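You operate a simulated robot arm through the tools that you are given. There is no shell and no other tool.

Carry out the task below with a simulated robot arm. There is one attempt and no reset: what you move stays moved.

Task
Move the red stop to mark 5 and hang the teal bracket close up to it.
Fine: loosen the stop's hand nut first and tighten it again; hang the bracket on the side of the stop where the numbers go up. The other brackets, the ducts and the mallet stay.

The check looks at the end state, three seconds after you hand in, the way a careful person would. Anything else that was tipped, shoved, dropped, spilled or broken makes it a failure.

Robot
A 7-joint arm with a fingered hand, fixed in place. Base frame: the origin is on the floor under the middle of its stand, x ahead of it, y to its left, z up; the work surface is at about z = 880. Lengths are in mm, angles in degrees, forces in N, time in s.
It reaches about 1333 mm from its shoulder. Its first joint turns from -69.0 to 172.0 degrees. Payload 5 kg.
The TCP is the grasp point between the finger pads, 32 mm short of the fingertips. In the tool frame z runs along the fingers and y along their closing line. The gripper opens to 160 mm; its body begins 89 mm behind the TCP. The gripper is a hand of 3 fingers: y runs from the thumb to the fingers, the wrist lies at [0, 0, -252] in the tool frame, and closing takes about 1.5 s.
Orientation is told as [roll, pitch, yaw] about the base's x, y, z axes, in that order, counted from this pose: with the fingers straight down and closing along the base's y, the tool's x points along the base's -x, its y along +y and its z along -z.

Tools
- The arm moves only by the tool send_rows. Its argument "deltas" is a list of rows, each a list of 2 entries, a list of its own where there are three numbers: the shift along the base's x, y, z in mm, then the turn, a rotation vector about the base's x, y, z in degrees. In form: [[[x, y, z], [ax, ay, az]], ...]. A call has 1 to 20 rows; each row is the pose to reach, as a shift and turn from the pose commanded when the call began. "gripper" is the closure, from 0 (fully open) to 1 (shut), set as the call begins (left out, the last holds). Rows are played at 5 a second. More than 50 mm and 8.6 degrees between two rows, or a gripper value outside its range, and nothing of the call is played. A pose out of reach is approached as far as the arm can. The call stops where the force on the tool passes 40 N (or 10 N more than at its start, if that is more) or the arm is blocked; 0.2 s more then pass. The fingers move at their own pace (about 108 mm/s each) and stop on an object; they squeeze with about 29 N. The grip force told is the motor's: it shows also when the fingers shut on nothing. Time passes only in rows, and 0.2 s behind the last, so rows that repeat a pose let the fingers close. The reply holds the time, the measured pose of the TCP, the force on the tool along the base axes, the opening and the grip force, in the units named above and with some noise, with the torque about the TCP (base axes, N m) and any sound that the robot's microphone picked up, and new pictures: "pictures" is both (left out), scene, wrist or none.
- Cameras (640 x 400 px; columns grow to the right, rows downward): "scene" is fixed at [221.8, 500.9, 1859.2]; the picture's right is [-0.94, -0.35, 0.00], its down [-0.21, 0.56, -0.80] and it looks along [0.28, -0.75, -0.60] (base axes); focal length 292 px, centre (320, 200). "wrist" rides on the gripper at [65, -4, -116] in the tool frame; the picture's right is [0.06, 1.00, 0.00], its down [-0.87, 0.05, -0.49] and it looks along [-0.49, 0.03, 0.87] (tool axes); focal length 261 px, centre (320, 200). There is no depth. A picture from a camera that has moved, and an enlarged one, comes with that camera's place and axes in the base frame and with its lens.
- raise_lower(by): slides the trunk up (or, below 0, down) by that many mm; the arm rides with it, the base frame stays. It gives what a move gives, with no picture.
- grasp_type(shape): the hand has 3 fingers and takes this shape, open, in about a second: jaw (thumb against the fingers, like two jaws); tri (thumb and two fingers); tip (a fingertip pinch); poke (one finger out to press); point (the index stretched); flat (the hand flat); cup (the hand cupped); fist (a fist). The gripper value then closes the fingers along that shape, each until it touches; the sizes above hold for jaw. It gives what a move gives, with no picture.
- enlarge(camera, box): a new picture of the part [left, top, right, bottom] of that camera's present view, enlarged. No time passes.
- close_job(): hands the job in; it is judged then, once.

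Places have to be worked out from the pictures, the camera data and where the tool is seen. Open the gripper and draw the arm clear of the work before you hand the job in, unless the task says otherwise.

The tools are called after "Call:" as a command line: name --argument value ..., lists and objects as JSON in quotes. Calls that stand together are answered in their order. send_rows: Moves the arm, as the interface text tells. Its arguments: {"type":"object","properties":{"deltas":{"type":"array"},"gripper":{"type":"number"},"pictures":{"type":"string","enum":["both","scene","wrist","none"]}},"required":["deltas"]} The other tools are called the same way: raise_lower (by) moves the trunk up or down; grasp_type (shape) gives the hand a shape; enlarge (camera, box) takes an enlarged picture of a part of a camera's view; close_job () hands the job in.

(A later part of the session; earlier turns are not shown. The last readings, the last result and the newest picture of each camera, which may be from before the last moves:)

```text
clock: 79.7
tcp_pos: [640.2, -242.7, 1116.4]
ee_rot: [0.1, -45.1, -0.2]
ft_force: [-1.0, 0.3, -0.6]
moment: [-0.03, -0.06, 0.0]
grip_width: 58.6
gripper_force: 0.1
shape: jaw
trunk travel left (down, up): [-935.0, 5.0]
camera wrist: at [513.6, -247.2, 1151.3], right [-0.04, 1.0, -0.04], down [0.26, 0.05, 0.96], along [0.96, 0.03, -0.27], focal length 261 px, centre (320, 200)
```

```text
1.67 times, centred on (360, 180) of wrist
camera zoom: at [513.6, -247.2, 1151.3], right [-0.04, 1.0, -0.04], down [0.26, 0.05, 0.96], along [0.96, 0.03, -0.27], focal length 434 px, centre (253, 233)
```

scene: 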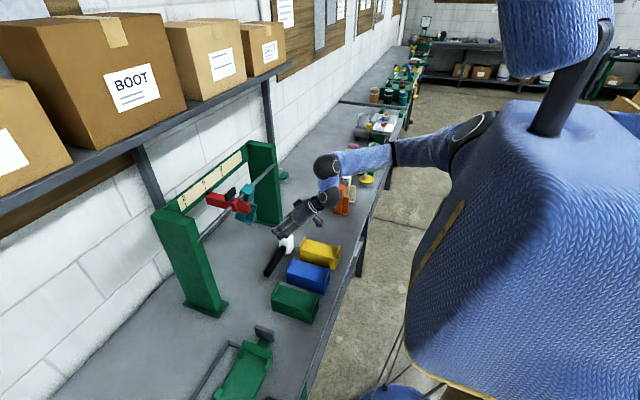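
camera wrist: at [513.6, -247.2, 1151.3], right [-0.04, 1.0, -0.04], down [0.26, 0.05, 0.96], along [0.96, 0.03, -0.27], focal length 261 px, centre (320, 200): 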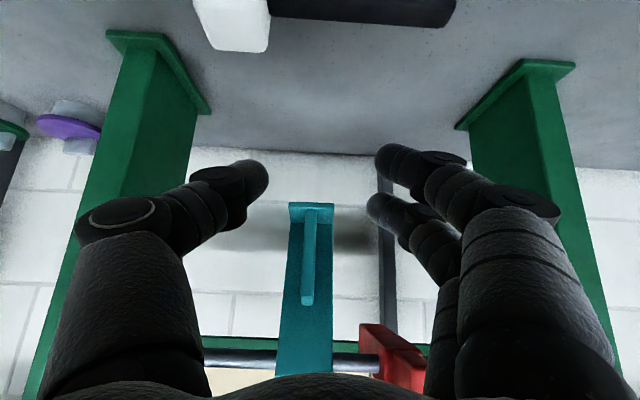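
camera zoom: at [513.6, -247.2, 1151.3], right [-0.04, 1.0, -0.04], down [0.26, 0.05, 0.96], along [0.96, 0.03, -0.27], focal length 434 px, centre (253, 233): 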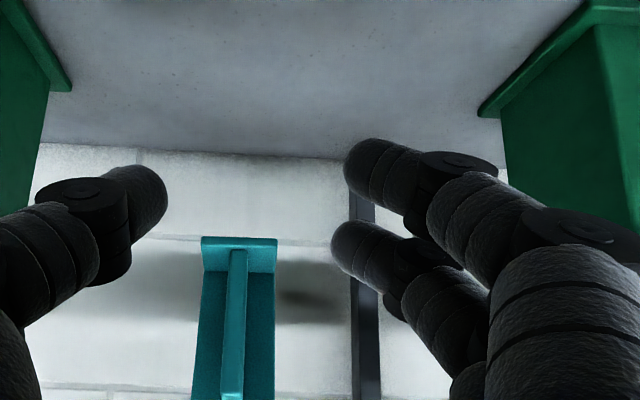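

The bracket hangs on the rod about 40 mm from the stop. To bring it close up I will grip its hook from above along x (thumb on the spine, fingers on the lip) and slide it. First I bring the hand back, up and upright.

Call:
send_rows --deltas '[[[-20, 0, 25], [0, 0, 0]], [[-40, 0, 60], [0, 7.5, 0]], [[-50, 0, 95], [0, 15, 0]], [[-50, 0, 130], [0, 22.5, 0]], [[-40, 0, 165], [0, 30, 0]], [[-20, 0, 200], [0, 37.5, 0]], [[0, 0, 230], [0, 45, 0]]]' --gripper 0.5 --pictures "none"

Call:
send_rows --deltas '[[[0, 0, 0], [0, 0, -8]], [[0, 0, 5], [0, 0, -16]], [[0, 0, 10], [0, 0, -24]], [[10, 0, 15], [0, 0, -32]], [[20, 0, 20], [0, 0, -40]], [[35, 5, 25], [0, 0, -48]], [[50, 10, 30], [0, 0, -56]], [[70, 15, 30], [0, 0, -64]], [[90, 18, 30], [0, 0, -72]], [[105, 20, 30], [0, 0, -80]], [[115, 20, 30], [0, 0, -88]], [[120, 20, 30], [0, 0, -90]]]' --pictures "both"

Call:
enlarge --camera "wrist" --box '[260, 60, 460, 220]'

```text
clock: 81.5
tcp_pos: [609.4, -245.8, 1272.4]
ee_rot: [-0.1, 7.6, -0.2]
ft_force: [-0.3, 0.9, 1.1]
moment: [0.0, -0.04, -0.04]
grip_width: 79.8
gripper_force: 0.2
shape: jaw
trunk travel left (down, up): [-935.0, 5.0]
stopped in row 7: the arm was blocked; the commanded pose is now the measured one
```

```text
clock: 84.1
tcp_pos: [733.2, -226.0, 1303.0]
ee_rot: [0.0, 7.7, -90.2]
ft_force: [-0.1, -0.7, -0.2]
moment: [0.02, -0.03, 0.03]
grip_width: 79.9
gripper_force: 0.1
shape: jaw
trunk travel left (down, up): [-935.0, 5.0]
camera wrist: at [729.1, -177.1, 1426.2], right [1.0, 0.06, 0.01], down [0.05, -0.93, 0.37], along [0.03, -0.37, -0.93], focal length 261 px, centre (320, 200)
```

scene: 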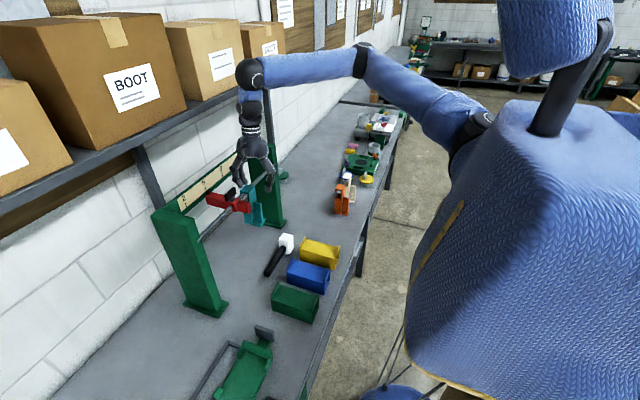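
wrist: 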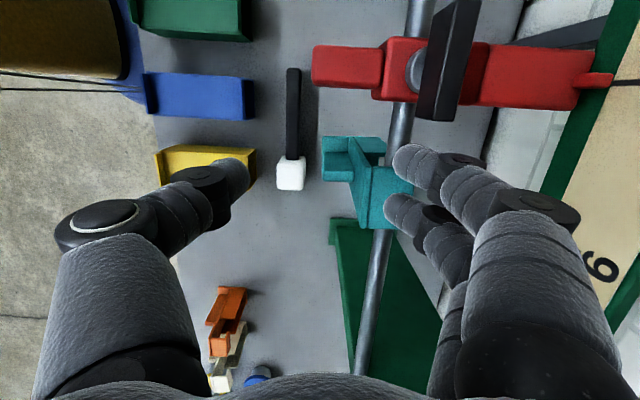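

```text
2.50 times, centred on (360, 140) of wrist
camera zoom: at [729.1, -177.1, 1426.2], right [1.0, 0.06, 0.01], down [0.05, -0.93, 0.37], along [0.03, -0.37, -0.93], focal length 652 px, centre (220, 350)
```

zoom: 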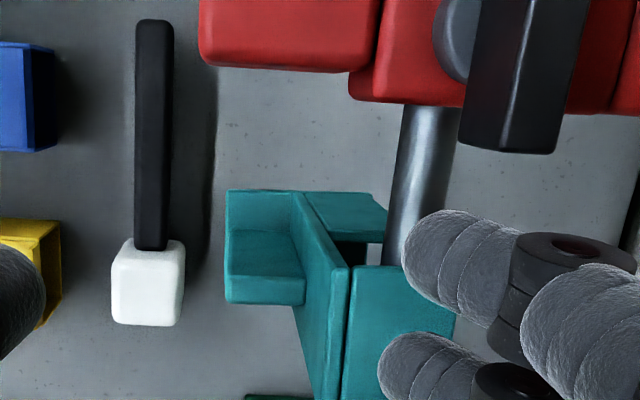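

The bracket's hook now shows at x≈770–806 with its +y face at y≈-220; the stop's face is at y≈-177, so 43 mm to close. I go over the hook, about 7 mm behind its centre so the fingers stay clear of the stop, and take a look.

Call:
send_rows --deltas '[[[0, -15, 0], [0, 0, 0]], [[15, -26, 0], [0, 0, 0]], [[35, -26, 0], [0, 0, 0]], [[55, -26, 0], [0, 0, 0]]]' --pictures "both"

Call:
enlarge --camera "wrist" --box '[200, 40, 440, 220]'

Call:
enlarge --camera "scene" --box '[200, 120, 300, 220]'

```text
clock: 85.1
tcp_pos: [787.4, -250.5, 1303.5]
ee_rot: [-0.3, 7.7, -90.2]
ft_force: [-0.3, -0.6, 0.4]
moment: [-0.01, 0.01, 0.04]
grip_width: 79.6
gripper_force: 0.0
shape: jaw
trunk travel left (down, up): [-935.0, 5.0]
camera wrist: at [783.8, -202.9, 1426.2], right [1.0, 0.06, 0.01], down [0.05, -0.93, 0.37], along [0.03, -0.37, -0.93], focal length 261 px, centre (320, 200)
```

scene: 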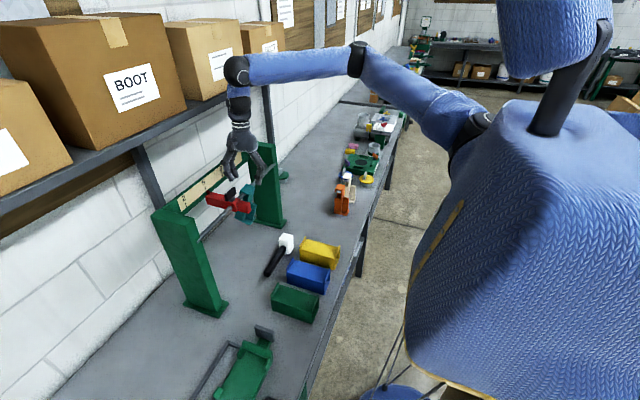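
wrist: 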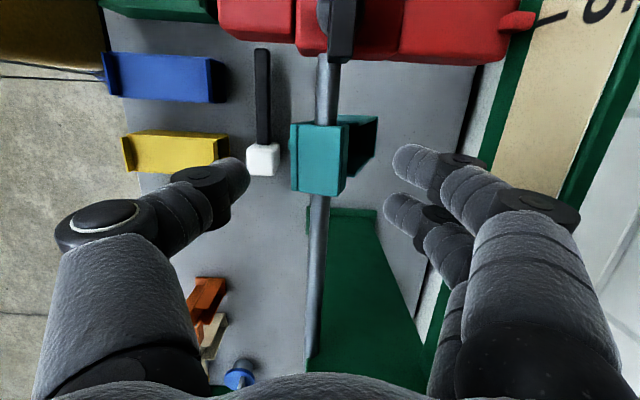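

```text
2.22 times, centred on (320, 130) of wrist
camera zoom: at [783.8, -202.9, 1426.2], right [1.0, 0.06, 0.01], down [0.05, -0.93, 0.37], along [0.03, -0.37, -0.93], focal length 579 px, centre (320, 356)
```

zoom: 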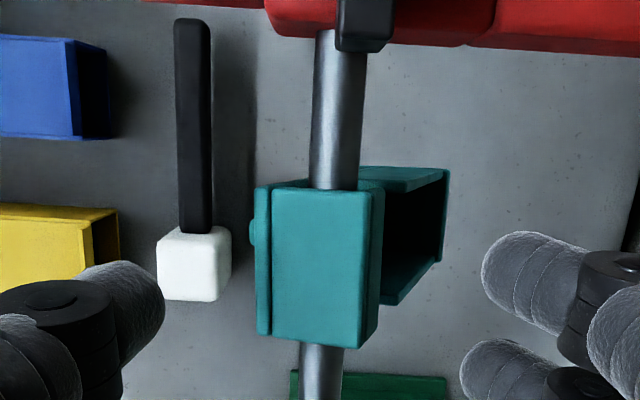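

```text
4.00 times, centred on (250, 170) of scene
camera zoom: at [221.8, 500.9, 1859.2], right [-0.94, -0.35, 0.0], down [-0.21, 0.56, -0.8], along [0.28, -0.75, -0.6], focal length 1168 px, centre (600, 320)
```

zoom: 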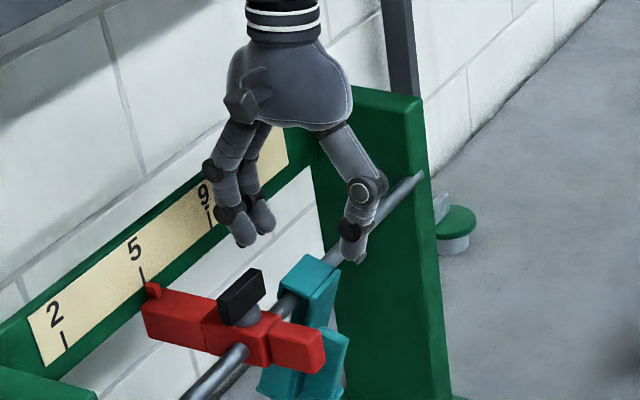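

Seen from above, the hook spans x 768–807 and y -267 to -220, and the hand is centred over it in x. I descend to z≈1257 so the tips reach just below the lip.

Call:
send_rows --deltas '[[[0, 0, -15], [0, 0, 0]], [[0, 0, -30], [0, 0, 0]], [[0, 0, -45], [0, 0, 0]]]' --pictures "both"

Call:
enlarge --camera "wrist" --box '[200, 40, 440, 220]'

Call:
enlarge --camera "scene" --box '[210, 130, 290, 220]'

```text
clock: 85.9
tcp_pos: [789.2, -251.1, 1256.4]
ee_rot: [-0.1, 7.7, -90.2]
ft_force: [0.2, -0.5, -0.1]
moment: [0.02, 0.0, 0.01]
grip_width: 79.8
gripper_force: 0.0
shape: jaw
trunk travel left (down, up): [-935.0, 5.0]
camera wrist: at [785.0, -202.7, 1380.5], right [1.0, 0.06, 0.01], down [0.05, -0.93, 0.37], along [0.03, -0.37, -0.93], focal length 261 px, centre (320, 200)
```

scene: 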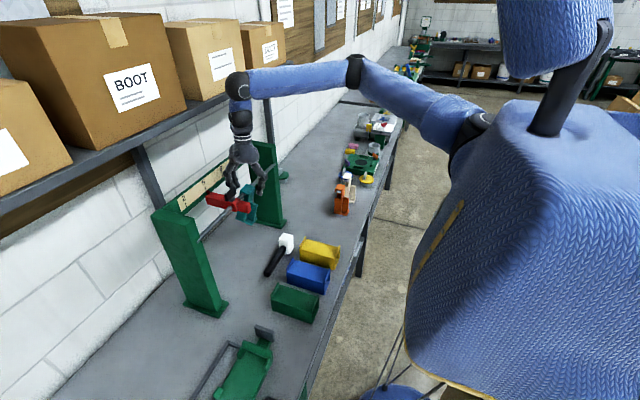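
wrist: 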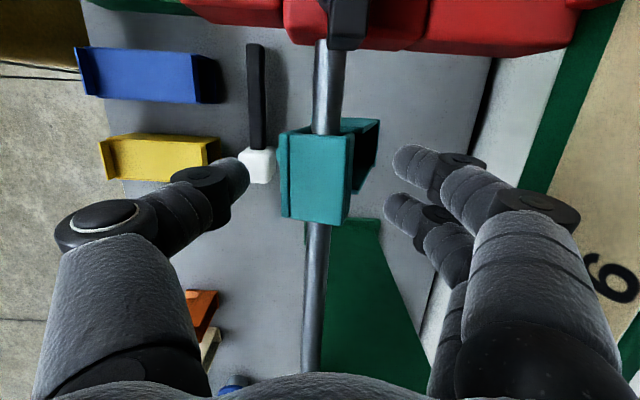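

```text
2.22 times, centred on (320, 130) of wrist
camera zoom: at [785.0, -202.7, 1380.5], right [1.0, 0.06, 0.01], down [0.05, -0.93, 0.37], along [0.03, -0.37, -0.93], focal length 579 px, centre (320, 356)
```

zoom: 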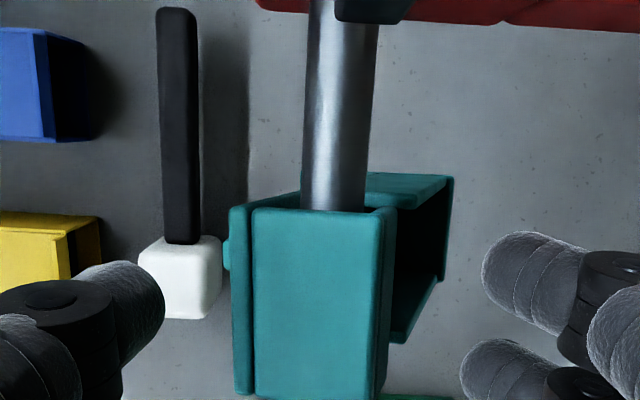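

```text
4.44 times, centred on (250, 175) of scene
camera zoom: at [221.8, 500.9, 1859.2], right [-0.94, -0.35, 0.0], down [-0.21, 0.56, -0.8], along [0.28, -0.75, -0.6], focal length 1298 px, centre (631, 311)
```

zoom: 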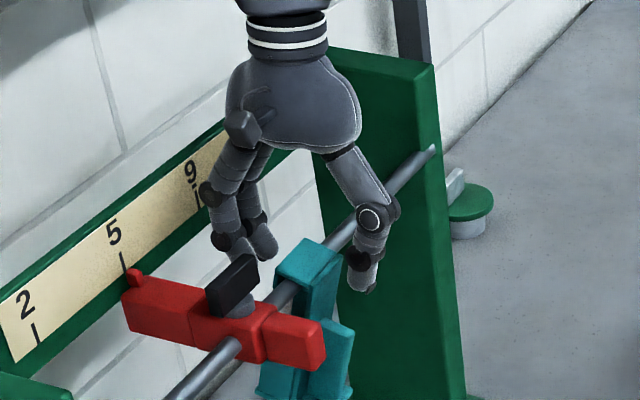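

Thumb and fingers are on either side of the hook and clear of the nut's bar. I close on the hook.

Call:
send_rows --deltas '[[[0, 0, 0], [0, 0, 0]], [[0, 0, 0], [0, 0, 0]], [[0, 0, 0], [0, 0, 0]], [[0, 0, 0], [0, 0, 0]], [[0, 0, 0], [0, 0, 0]], [[0, 0, 0], [0, 0, 0]]]' --gripper 1 --pictures "both"

Call:
enlarge --camera "wrist" --box '[200, 40, 440, 220]'

Call:
enlarge --camera "scene" --box '[210, 130, 290, 220]'

```text
clock: 87.3
tcp_pos: [788.6, -251.1, 1257.2]
ee_rot: [0.0, 7.6, -90.2]
ft_force: [-0.6, 0.1, -0.2]
moment: [0.01, -0.02, -0.01]
grip_width: 32.4
gripper_force: 28.7
shape: jaw
trunk travel left (down, up): [-935.0, 5.0]
camera wrist: at [784.9, -202.5, 1380.3], right [1.0, 0.06, 0.01], down [0.05, -0.93, 0.37], along [0.03, -0.37, -0.93], focal length 261 px, centre (320, 200)
```

scene: 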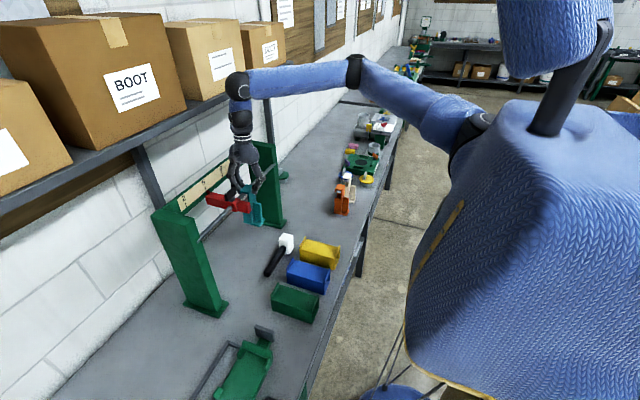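
wrist: 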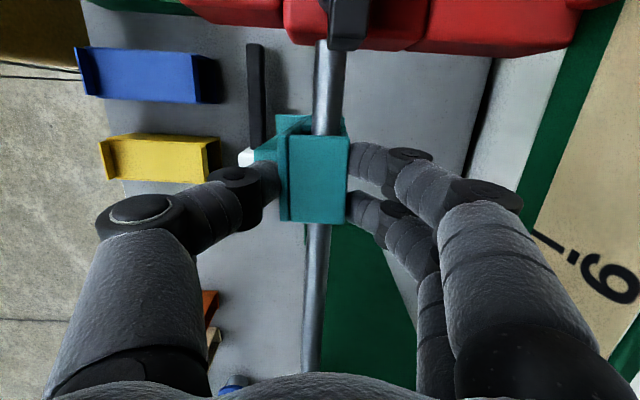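

```text
2.22 times, centred on (320, 130) of wrist
camera zoom: at [784.9, -202.5, 1380.3], right [1.0, 0.06, 0.01], down [0.05, -0.93, 0.37], along [0.03, -0.37, -0.93], focal length 579 px, centre (320, 356)
```

zoom: 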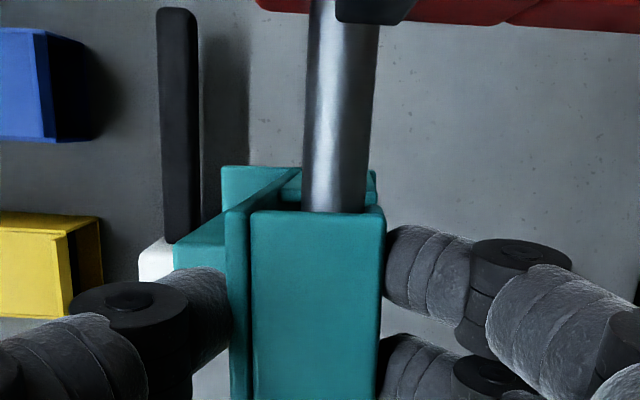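

```text
4.44 times, centred on (250, 175) of scene
camera zoom: at [221.8, 500.9, 1859.2], right [-0.94, -0.35, 0.0], down [-0.21, 0.56, -0.8], along [0.28, -0.75, -0.6], focal length 1298 px, centre (631, 311)
```

zoom: 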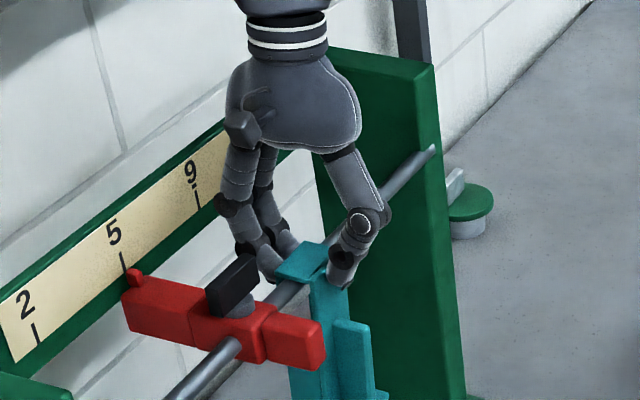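

The hook is gripped squarely (32 mm) and no load shows. I slide the bracket along the rod toward the stop, 36 mm first.

Call:
send_rows --deltas '[[[0, 6, 0], [0, 0, 0]], [[0, 12, 0], [0, 0, 0]], [[0, 18, 0], [0, 0, 0]], [[0, 24, 0], [0, 0, 0]], [[0, 30, 0], [0, 0, 0]], [[0, 36, 0], [0, 0, 0]]]' --pictures "both"

Call:
enlarge --camera "wrist" --box '[220, 40, 420, 190]'

Call:
enlarge --camera "scene" --box '[200, 130, 280, 220]'

```text
clock: 88.7
tcp_pos: [788.2, -215.0, 1256.1]
ee_rot: [-0.1, 7.7, -90.3]
ft_force: [0.2, 0.2, -0.1]
moment: [0.01, -0.03, -0.03]
grip_width: 32.5
gripper_force: 29.4
shape: jaw
trunk travel left (down, up): [-935.0, 5.0]
camera wrist: at [784.7, -166.4, 1380.2], right [1.0, 0.06, 0.01], down [0.05, -0.93, 0.37], along [0.03, -0.37, -0.93], focal length 261 px, centre (320, 200)
```

scene: 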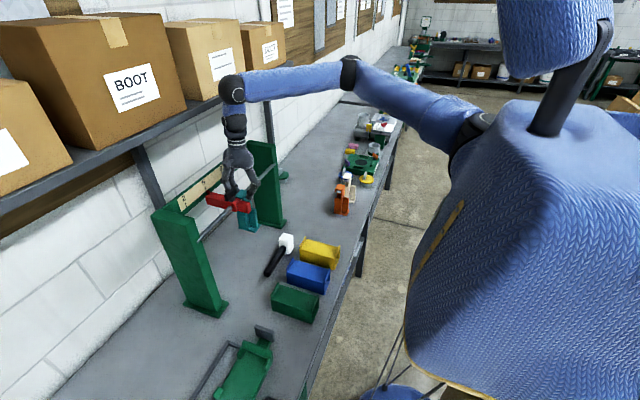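
wrist: 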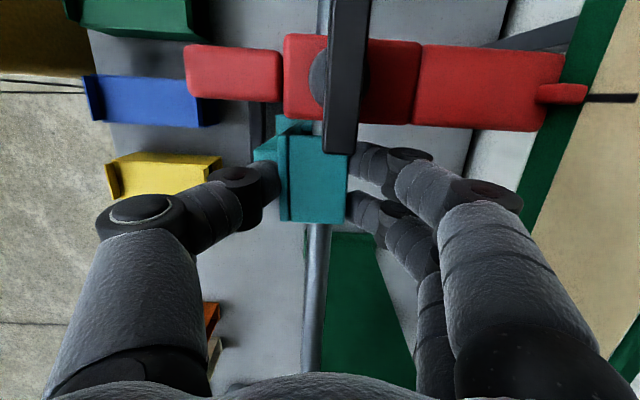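

```text
2.67 times, centred on (320, 115) of wrist
camera zoom: at [784.7, -166.4, 1380.2], right [1.0, 0.06, 0.01], down [0.05, -0.93, 0.37], along [0.03, -0.37, -0.93], focal length 695 px, centre (320, 427)
```

zoom: 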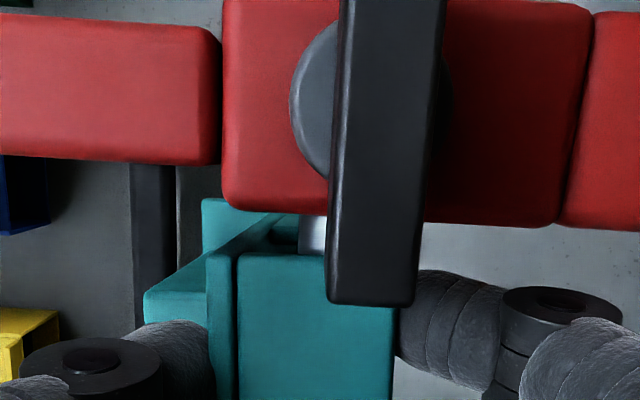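

```text
4.44 times, centred on (240, 175) of scene
camera zoom: at [221.8, 500.9, 1859.2], right [-0.94, -0.35, 0.0], down [-0.21, 0.56, -0.8], along [0.28, -0.75, -0.6], focal length 1298 px, centre (676, 311)
```

zoom: 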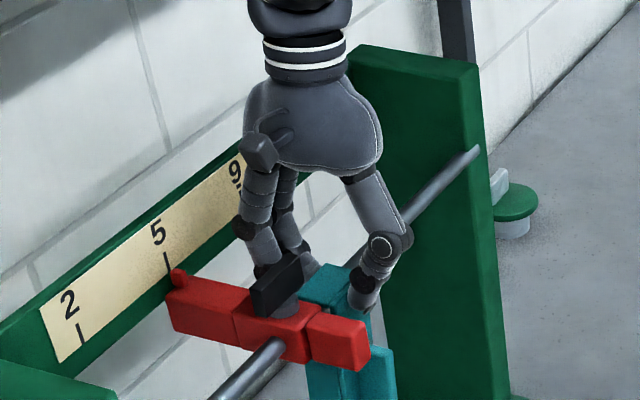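

The gap left is about 4–5 mm. I creep up in 1 mm steps until the bracket meets the stop.

Call:
send_rows --deltas '[[[0, 1, 0], [0, 0, 0]], [[0, 2, 0], [0, 0, 0]], [[0, 3, 0], [0, 0, 0]]]' --pictures "none"

Call:
send_rows --deltas '[[[0, 1, 0], [0, 0, 0]], [[0, 1, 0], [0, 0, 0]]]' --pictures "none"

```text
clock: 89.5
tcp_pos: [788.1, -212.9, 1256.3]
ee_rot: [-0.1, 7.8, -90.2]
ft_force: [2.4, -0.1, 0.8]
moment: [-0.01, -0.1, -0.05]
grip_width: 32.7
gripper_force: 29.4
shape: jaw
trunk travel left (down, up): [-935.0, 5.0]
```

```text
clock: 90.1
tcp_pos: [788.8, -212.3, 1255.5]
ee_rot: [-0.1, 7.7, -90.1]
ft_force: [2.9, -1.2, 1.3]
moment: [0.02, -0.1, -0.07]
grip_width: 32.4
gripper_force: 29.0
shape: jaw
trunk travel left (down, up): [-935.0, 5.0]
```

Call:
send_rows --deltas '[[[0, 0.8, 0], [0, 0, 0]], [[0, 0.8, 0], [0, 0, 0]]]' --pictures "both"

Call:
enlarge --camera "wrist" --box '[260, 80, 380, 170]'

Call:
enlarge --camera "scene" --box '[210, 170, 280, 230]'

```text
clock: 90.7
tcp_pos: [788.2, -210.5, 1256.9]
ee_rot: [-0.2, 7.7, -90.2]
ft_force: [2.9, -1.7, 0.7]
moment: [-0.01, -0.08, -0.08]
grip_width: 32.6
gripper_force: 28.5
shape: jaw
trunk travel left (down, up): [-935.0, 5.0]
camera wrist: at [784.4, -162.3, 1380.1], right [1.0, 0.06, 0.01], down [0.05, -0.93, 0.37], along [0.03, -0.37, -0.93], focal length 261 px, centre (320, 200)
```

scene: 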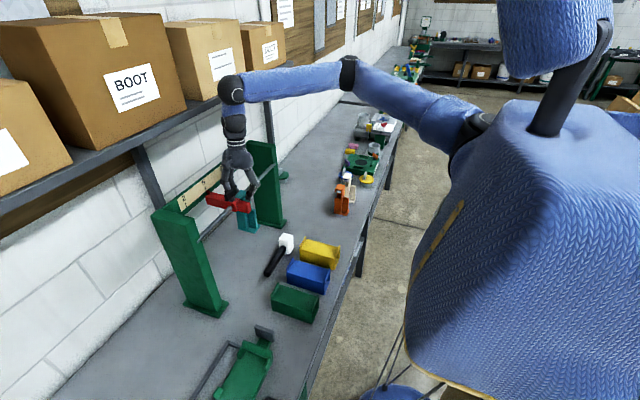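
wrist: 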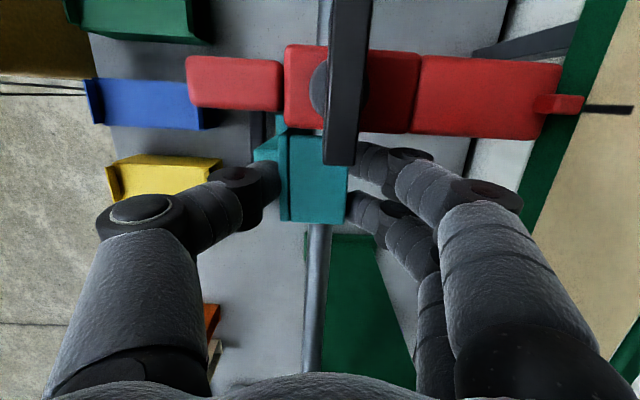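

```text
4.44 times, centred on (320, 125) of wrist
camera zoom: at [784.4, -162.3, 1380.1], right [1.0, 0.06, 0.01], down [0.05, -0.93, 0.37], along [0.03, -0.37, -0.93], focal length 1158 px, centre (320, 533)
```

zoom: 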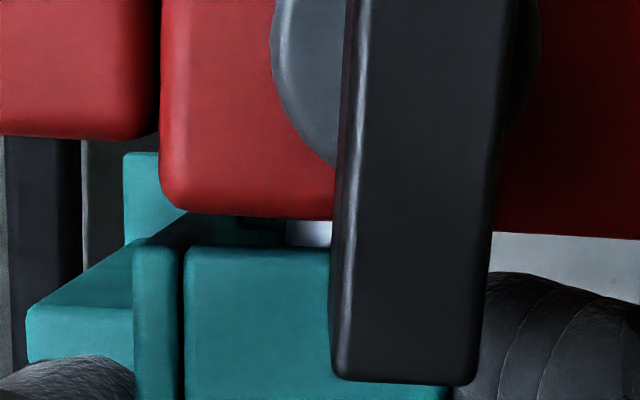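

```text
6.67 times, centred on (245, 200) of scene
camera zoom: at [221.8, 500.9, 1859.2], right [-0.94, -0.35, 0.0], down [-0.21, 0.56, -0.8], along [0.28, -0.75, -0.6], focal length 1947 px, centre (820, 200)
```

zoom: 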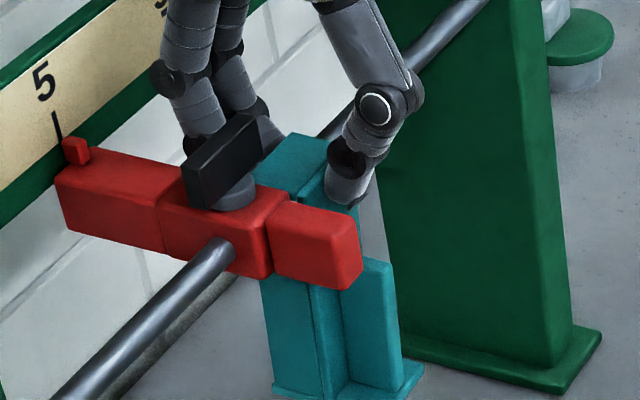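

A gap of about 3 mm is still visible between hook and stop. I go on in 1 mm steps.

Call:
send_rows --deltas '[[[0, 1, 0], [0, 0, 0]], [[0, 1.5, 0], [0, 0, 0]], [[0, 1.5, 0], [0, 0, 0]]]' --pictures "none"

Call:
send_rows --deltas '[[[0, 0.7, 0], [0, 0, 0]], [[0, 1.2, 0], [0, 0, 0]], [[0, 1.2, 0], [0, 0, 0]]]' --pictures "both"

Call:
enlarge --camera "wrist" --box '[260, 80, 380, 170]'

```text
clock: 91.5
tcp_pos: [787.2, -208.6, 1257.0]
ee_rot: [-0.1, 7.7, -90.2]
ft_force: [2.2, -2.5, 0.7]
moment: [-0.03, -0.09, -0.1]
grip_width: 32.2
gripper_force: 28.7
shape: jaw
trunk travel left (down, up): [-935.0, 5.0]
```

```text
clock: 92.3
tcp_pos: [788.5, -206.9, 1256.9]
ee_rot: [-0.1, 7.7, -90.2]
ft_force: [0.6, -2.3, -0.1]
moment: [0.0, -0.02, -0.07]
grip_width: 32.3
gripper_force: 28.9
shape: jaw
trunk travel left (down, up): [-935.0, 5.0]
camera wrist: at [784.6, -159.6, 1380.2], right [1.0, 0.06, 0.01], down [0.05, -0.93, 0.37], along [0.03, -0.37, -0.93], focal length 261 px, centre (320, 200)
```

scene: 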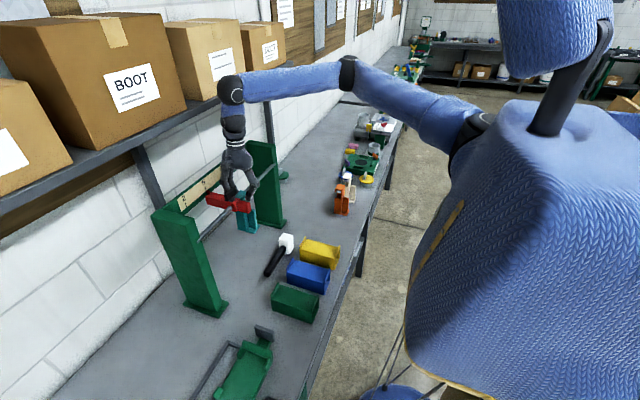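
wrist: 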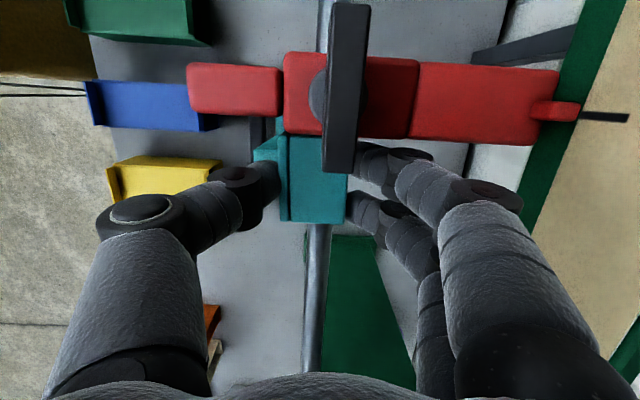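

```text
4.44 times, centred on (320, 125) of wrist
camera zoom: at [784.6, -159.6, 1380.2], right [1.0, 0.06, 0.01], down [0.05, -0.93, 0.37], along [0.03, -0.37, -0.93], focal length 1158 px, centre (320, 533)
```

zoom: 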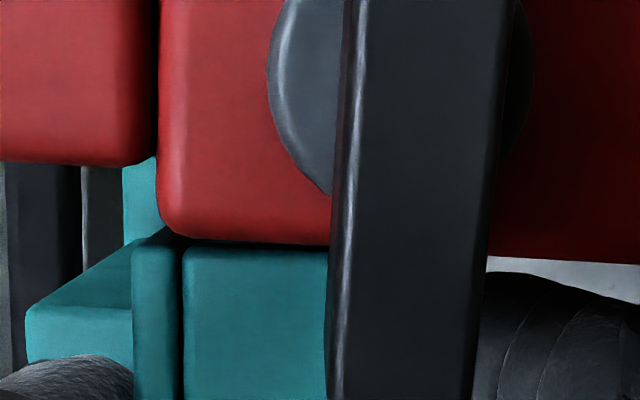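

Only a hairline is left. One more small push to feel the contact.

Call:
send_rows --deltas '[[[0, 0.6, 0], [0, 0, 0]], [[0, 1.2, 0], [0, 0, 0]], [[0, 1.2, 0], [0, 0, 0]]]' --pictures "none"

```text
clock: 93.1
tcp_pos: [788.0, -207.6, 1256.5]
ee_rot: [-0.1, 7.8, -90.2]
ft_force: [-0.9, -3.0, 2.2]
moment: [-0.06, 0.0, 0.02]
grip_width: 32.1
gripper_force: 29.2
shape: jaw
trunk travel left (down, up): [-935.0, 5.0]
```

Call:
send_rows --deltas '[[[0, 0.8, 0], [0, 0, 0]], [[0, 0.8, 0], [0, 0, 0]]]' --pictures "both"

Call:
enlarge --camera "wrist" --box '[260, 80, 380, 170]'

Call:
enlarge --camera "scene" --box '[180, 150, 280, 230]'

```text
clock: 93.7
tcp_pos: [788.0, -206.7, 1256.7]
ee_rot: [-0.2, 7.7, -90.2]
ft_force: [0.8, -7.9, -0.1]
moment: [-0.18, -0.04, -0.09]
grip_width: 32.3
gripper_force: 29.2
shape: jaw
trunk travel left (down, up): [-935.0, 5.0]
camera wrist: at [784.5, -158.7, 1380.1], right [1.0, 0.06, 0.01], down [0.05, -0.93, 0.37], along [0.03, -0.37, -0.93], focal length 261 px, centre (320, 200)
```

scene: 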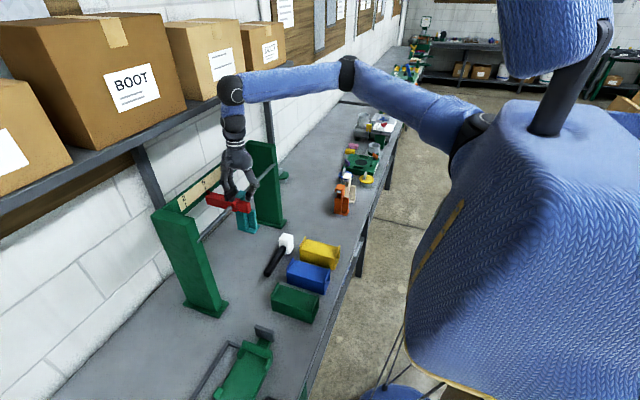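
wrist: 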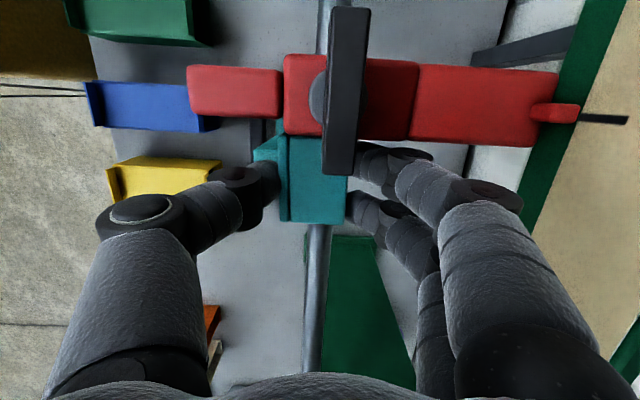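

```text
4.44 times, centred on (320, 125) of wrist
camera zoom: at [784.5, -158.7, 1380.1], right [1.0, 0.06, 0.01], down [0.05, -0.93, 0.37], along [0.03, -0.37, -0.93], focal length 1158 px, centre (320, 533)
```

zoom: 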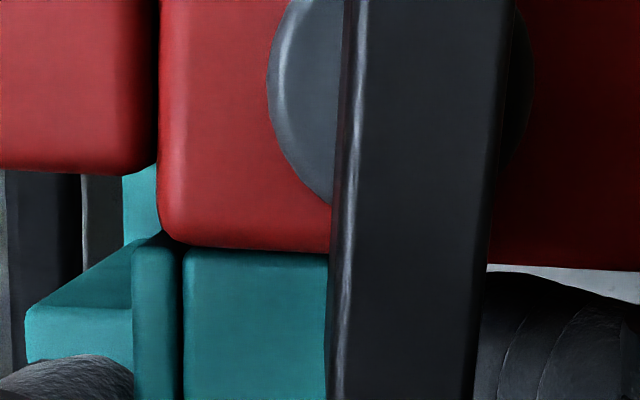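

```text
5.00 times, centred on (230, 190) of scene
camera zoom: at [221.8, 500.9, 1859.2], right [-0.94, -0.35, 0.0], down [-0.21, 0.56, -0.8], along [0.28, -0.75, -0.6], focal length 1460 px, centre (770, 250)
```

zoom: 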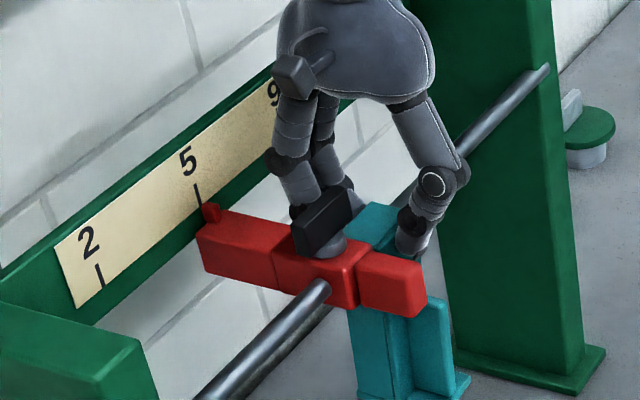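

Contact is felt (7.9 N along y), and the stop holds its place, so the nut is tight. I open the fingers and let the bracket hang, then lift straight up.

Call:
send_rows --deltas '[[[0, 0, 0], [0, 0, 0]], [[0, 0, 0], [0, 0, 0]], [[0, 0, 0], [0, 0, 0]], [[0, 0, 0], [0, 0, 0]]]' --gripper 0.55 --pictures "both"

Call:
enlarge --camera "wrist" --box '[240, 60, 400, 180]'

Call:
enlarge --camera "scene" --box '[180, 150, 280, 230]'

```text
clock: 94.7
tcp_pos: [788.5, -204.7, 1257.9]
ee_rot: [-0.1, 7.7, -90.1]
ft_force: [-0.4, -1.0, -0.3]
moment: [0.01, -0.01, -0.03]
grip_width: 71.5
gripper_force: 0.1
shape: jaw
trunk travel left (down, up): [-935.0, 5.0]
camera wrist: at [784.7, -156.9, 1380.3], right [1.0, 0.06, 0.01], down [0.05, -0.93, 0.37], along [0.03, -0.37, -0.93], focal length 261 px, centre (320, 200)
```

scene: 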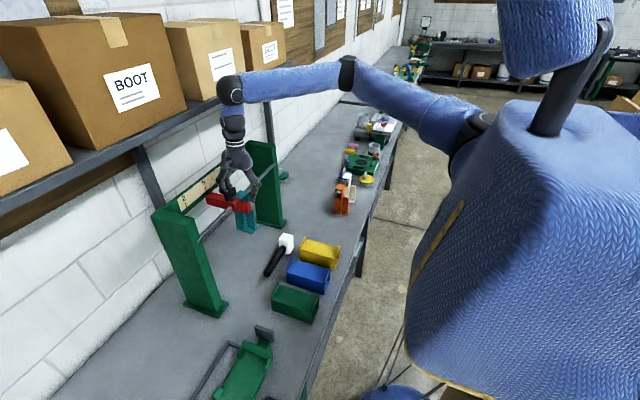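
wrist: 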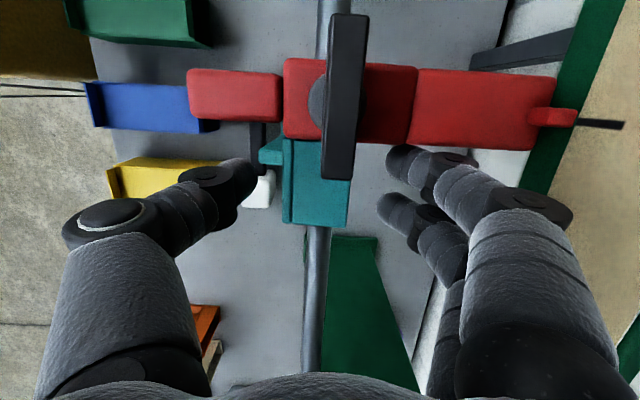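

```text
3.33 times, centred on (320, 120) of wrist
camera zoom: at [784.7, -156.9, 1380.3], right [1.0, 0.06, 0.01], down [0.05, -0.93, 0.37], along [0.03, -0.37, -0.93], focal length 869 px, centre (320, 467)
```

zoom: 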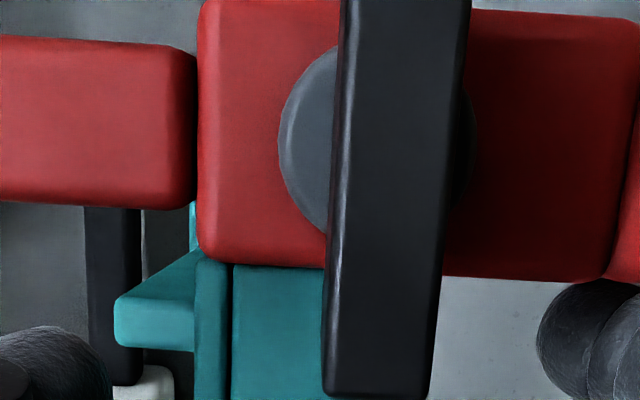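

```text
5.00 times, centred on (230, 190) of scene
camera zoom: at [221.8, 500.9, 1859.2], right [-0.94, -0.35, 0.0], down [-0.21, 0.56, -0.8], along [0.28, -0.75, -0.6], focal length 1460 px, centre (770, 250)
```

zoom: 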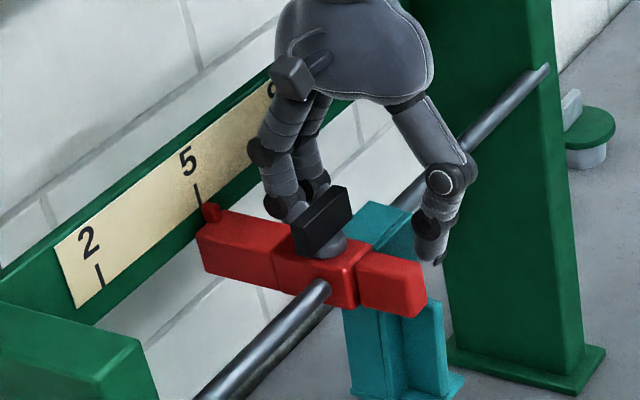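

The bracket hangs with its face against the stop. I lift the hand straight up and away for a final check.

Call:
send_rows --deltas '[[[0, -3, 20], [0, 0, 0]], [[0, -6, 45], [0, 0, 0]], [[0, -10, 75], [0, 0, 0]], [[-20, -15, 100], [0, 0, 0]], [[-50, -20, 115], [0, 0, 0]]]' --pictures "both"

Call:
enlarge --camera "wrist" --box '[260, 40, 500, 220]'

Call:
enlarge --camera "scene" --box '[180, 150, 280, 240]'

```text
clock: 95.9
tcp_pos: [738.0, -226.4, 1371.9]
ee_rot: [0.0, 7.7, -90.3]
ft_force: [0.5, -0.6, 0.4]
moment: [0.01, -0.04, 0.02]
grip_width: 71.7
gripper_force: 0.1
shape: jaw
trunk travel left (down, up): [-935.0, 5.0]
camera wrist: at [732.7, -177.8, 1495.0], right [1.0, 0.06, 0.01], down [0.05, -0.93, 0.37], along [0.03, -0.37, -0.93], focal length 261 px, centre (320, 200)
```

scene: 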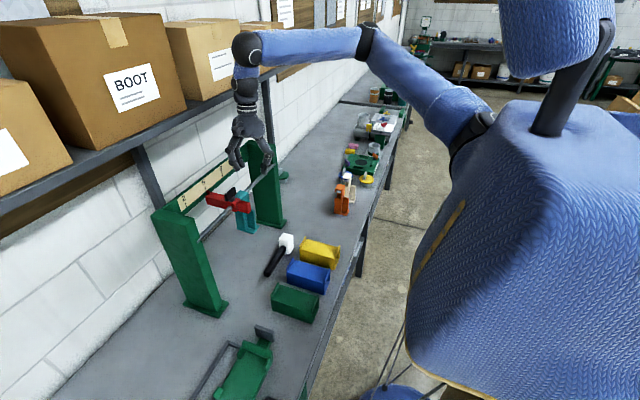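
wrist: 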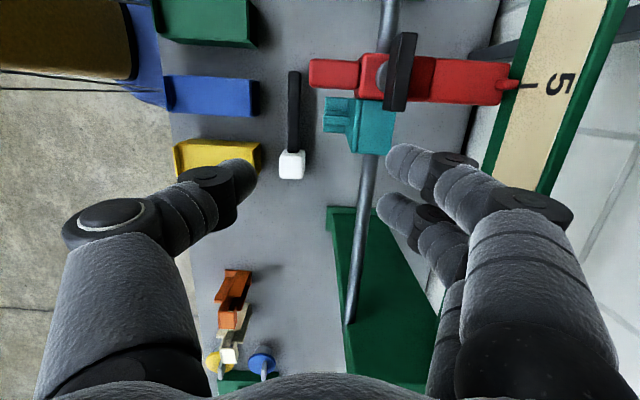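

```text
2.22 times, centred on (380, 130) of wrist
camera zoom: at [732.7, -177.8, 1495.0], right [1.0, 0.06, 0.01], down [0.05, -0.93, 0.37], along [0.03, -0.37, -0.93], focal length 579 px, centre (187, 356)
```

zoom: 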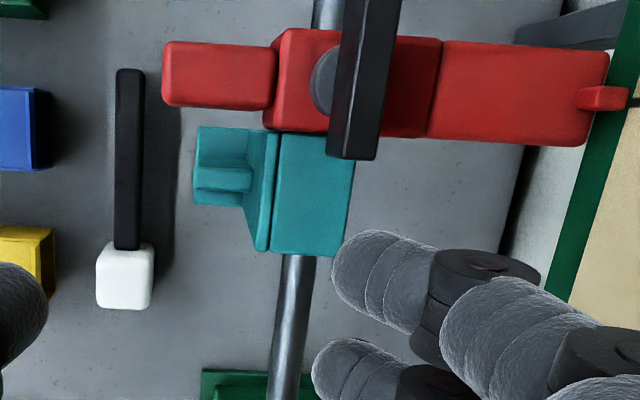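

```text
4.44 times, centred on (230, 195) of scene
camera zoom: at [221.8, 500.9, 1859.2], right [-0.94, -0.35, 0.0], down [-0.21, 0.56, -0.8], along [0.28, -0.75, -0.6], focal length 1298 px, centre (720, 222)
```

zoom: 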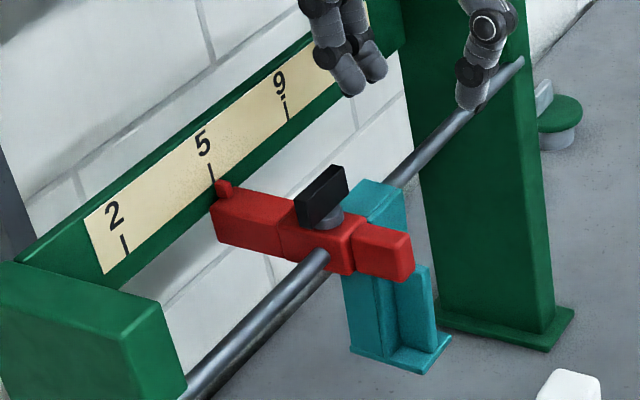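

Everything looks in place. I draw the hand back, square it up and turn it to yaw 0 for a last straight-on look at the pointer and the bracket.

Call:
send_rows --deltas '[[[-30, 0, 15], [-4, 0, 0]], [[-60, 0, 30], [-7.7, 0, 0]], [[-90, 0, 40], [-7.7, 0, 0]]]' --gripper 0.3 --pictures "none"

Call:
send_rows --deltas '[[[0, 5, 5], [0, 0, 8]], [[0, 10, 10], [0, 0, 16]], [[0, 15, 15], [0, 0, 24]], [[0, 20, 20], [0, 0, 32]], [[0, 25, 20], [0, 0, 40]], [[0, 30, 20], [0, 0, 48]], [[0, 35, 20], [0, 0, 56]], [[0, 40, 20], [0, 0, 64]], [[0, 40, 20], [0, 0, 72]], [[0, 40, 20], [0, 0, 80]], [[0, 40, 20], [0, 0, 88]], [[0, 40, 20], [0, 0, 90]]]' --pictures "both"

Call:
enlarge --camera "wrist" --box '[240, 120, 440, 300]'

```text
clock: 96.7
tcp_pos: [648.7, -228.3, 1410.8]
ee_rot: [0.0, 0.0, -90.3]
ft_force: [-0.2, -0.4, -0.2]
moment: [0.01, -0.04, -0.04]
grip_width: 111.6
gripper_force: 0.1
shape: jaw
trunk travel left (down, up): [-935.0, 5.0]
```

```text
clock: 99.3
tcp_pos: [646.1, -185.6, 1432.4]
ee_rot: [-0.1, 0.0, -0.1]
ft_force: [0.3, -0.3, -0.1]
moment: [-0.02, -0.04, -0.01]
grip_width: 111.5
gripper_force: 0.1
shape: jaw
trunk travel left (down, up): [-935.0, 5.0]
camera wrist: at [582.5, -190.2, 1547.6], right [-0.06, 1.0, 0.0], down [0.87, 0.05, 0.49], along [0.49, 0.03, -0.87], focal length 261 px, centre (320, 200)
```

scene: 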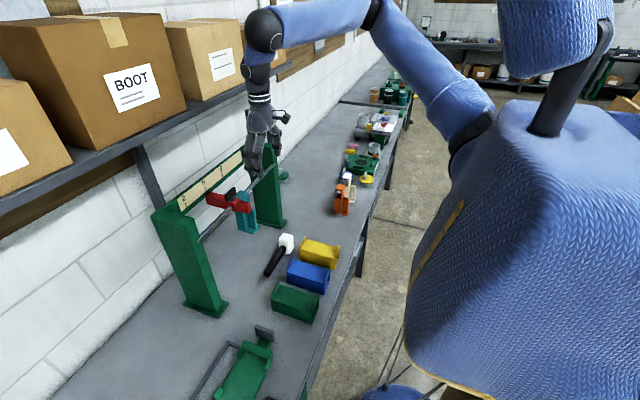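
wrist: 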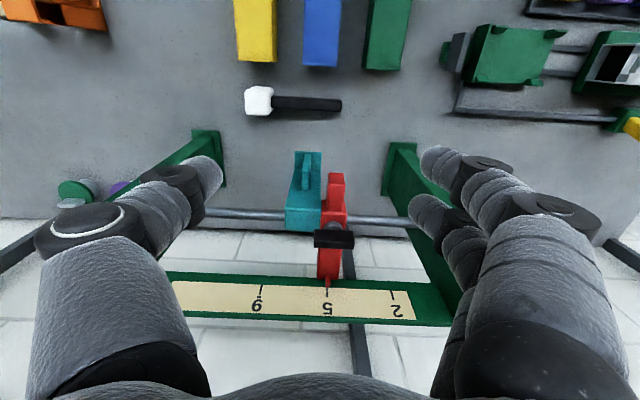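

```text
2.22 times, centred on (340, 210) of wrist
camera zoom: at [582.5, -190.2, 1547.6], right [-0.06, 1.0, 0.0], down [0.87, 0.05, 0.49], along [0.49, 0.03, -0.87], focal length 579 px, centre (276, 178)
```

zoom: 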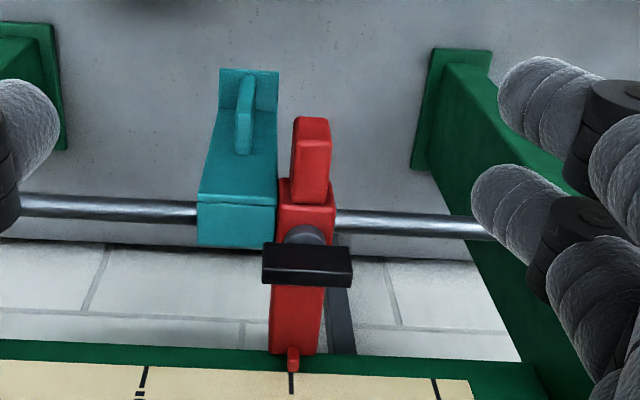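

Call:
enlarge --camera "wrist" --box '[300, 260, 360, 305]'

Call:
enlarge --camera "wrist" --box '[280, 190, 360, 250]'

Call:
enlarge --camera "scene" --box '[240, 200, 380, 320]'

```text
8.89 times, centred on (330, 282) of wrist
camera zoom: at [582.5, -190.2, 1547.6], right [-0.06, 1.0, 0.0], down [0.87, 0.05, 0.49], along [0.49, 0.03, -0.87], focal length 2317 px, centre (231, -533)
```

zoom: 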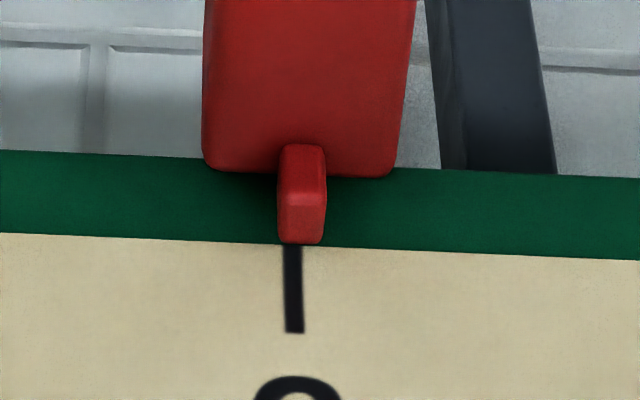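

```text
6.67 times, centred on (320, 220) of wrist
camera zoom: at [582.5, -190.2, 1547.6], right [-0.06, 1.0, 0.0], down [0.87, 0.05, 0.49], along [0.49, 0.03, -0.87], focal length 1738 px, centre (320, 67)
```

zoom: 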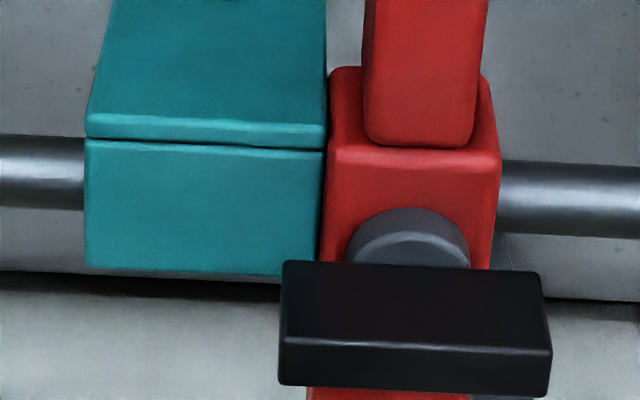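

```text
3.33 times, centred on (310, 260) of scene
camera zoom: at [221.8, 500.9, 1859.2], right [-0.94, -0.35, 0.0], down [-0.21, 0.56, -0.8], along [0.28, -0.75, -0.6], focal length 973 px, centre (353, 0)
```

zoom: 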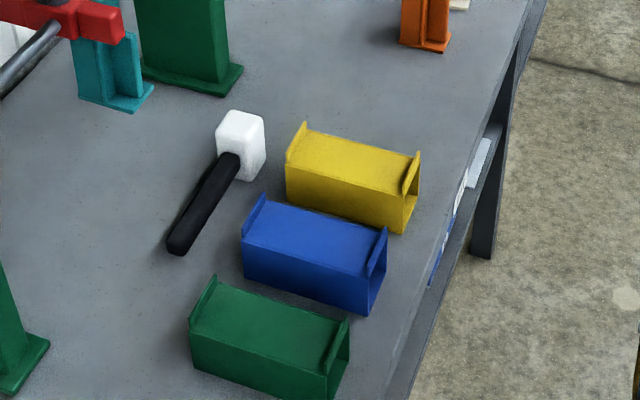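

The pointer looks on mark 5, the bracket is flush to the stop, and the mallet, ducts and other brackets stand where they were. I shift sideways so the camera faces the pointer straight on and removes parallax.

Call:
send_rows --deltas '[[[-10, 15, 0], [0, 0, 0]], [[-20, 31, 0], [0, 0, 0]]]' --pictures "wrist"

Call:
enlarge --camera "wrist" --box '[290, 255, 350, 305]'

```text
clock: 99.9
tcp_pos: [628.0, -153.7, 1433.0]
ee_rot: [-0.1, 0.1, -0.2]
ft_force: [-0.7, 1.1, -0.5]
moment: [-0.03, 0.0, -0.01]
grip_width: 111.7
gripper_force: 0.1
shape: jaw
trunk travel left (down, up): [-935.0, 5.0]
camera wrist: at [562.8, -158.0, 1548.1], right [-0.06, 1.0, 0.0], down [0.87, 0.05, 0.49], along [0.49, 0.03, -0.87], focal length 261 px, centre (320, 200)
```

wrist: 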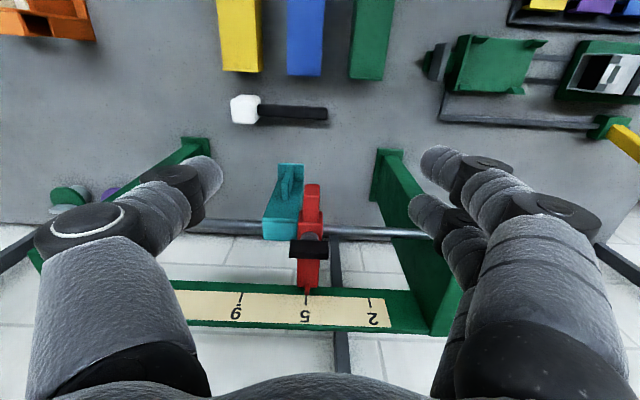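

```text
8.00 times, centred on (320, 280) of wrist
camera zoom: at [562.8, -158.0, 1548.1], right [-0.06, 1.0, 0.0], down [0.87, 0.05, 0.49], along [0.49, 0.03, -0.87], focal length 2085 px, centre (320, -440)
```

zoom: 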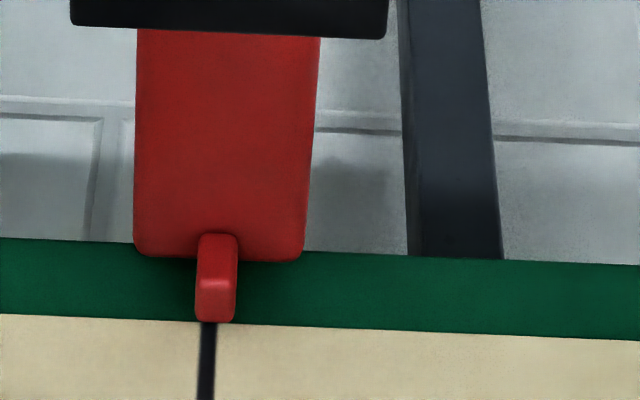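

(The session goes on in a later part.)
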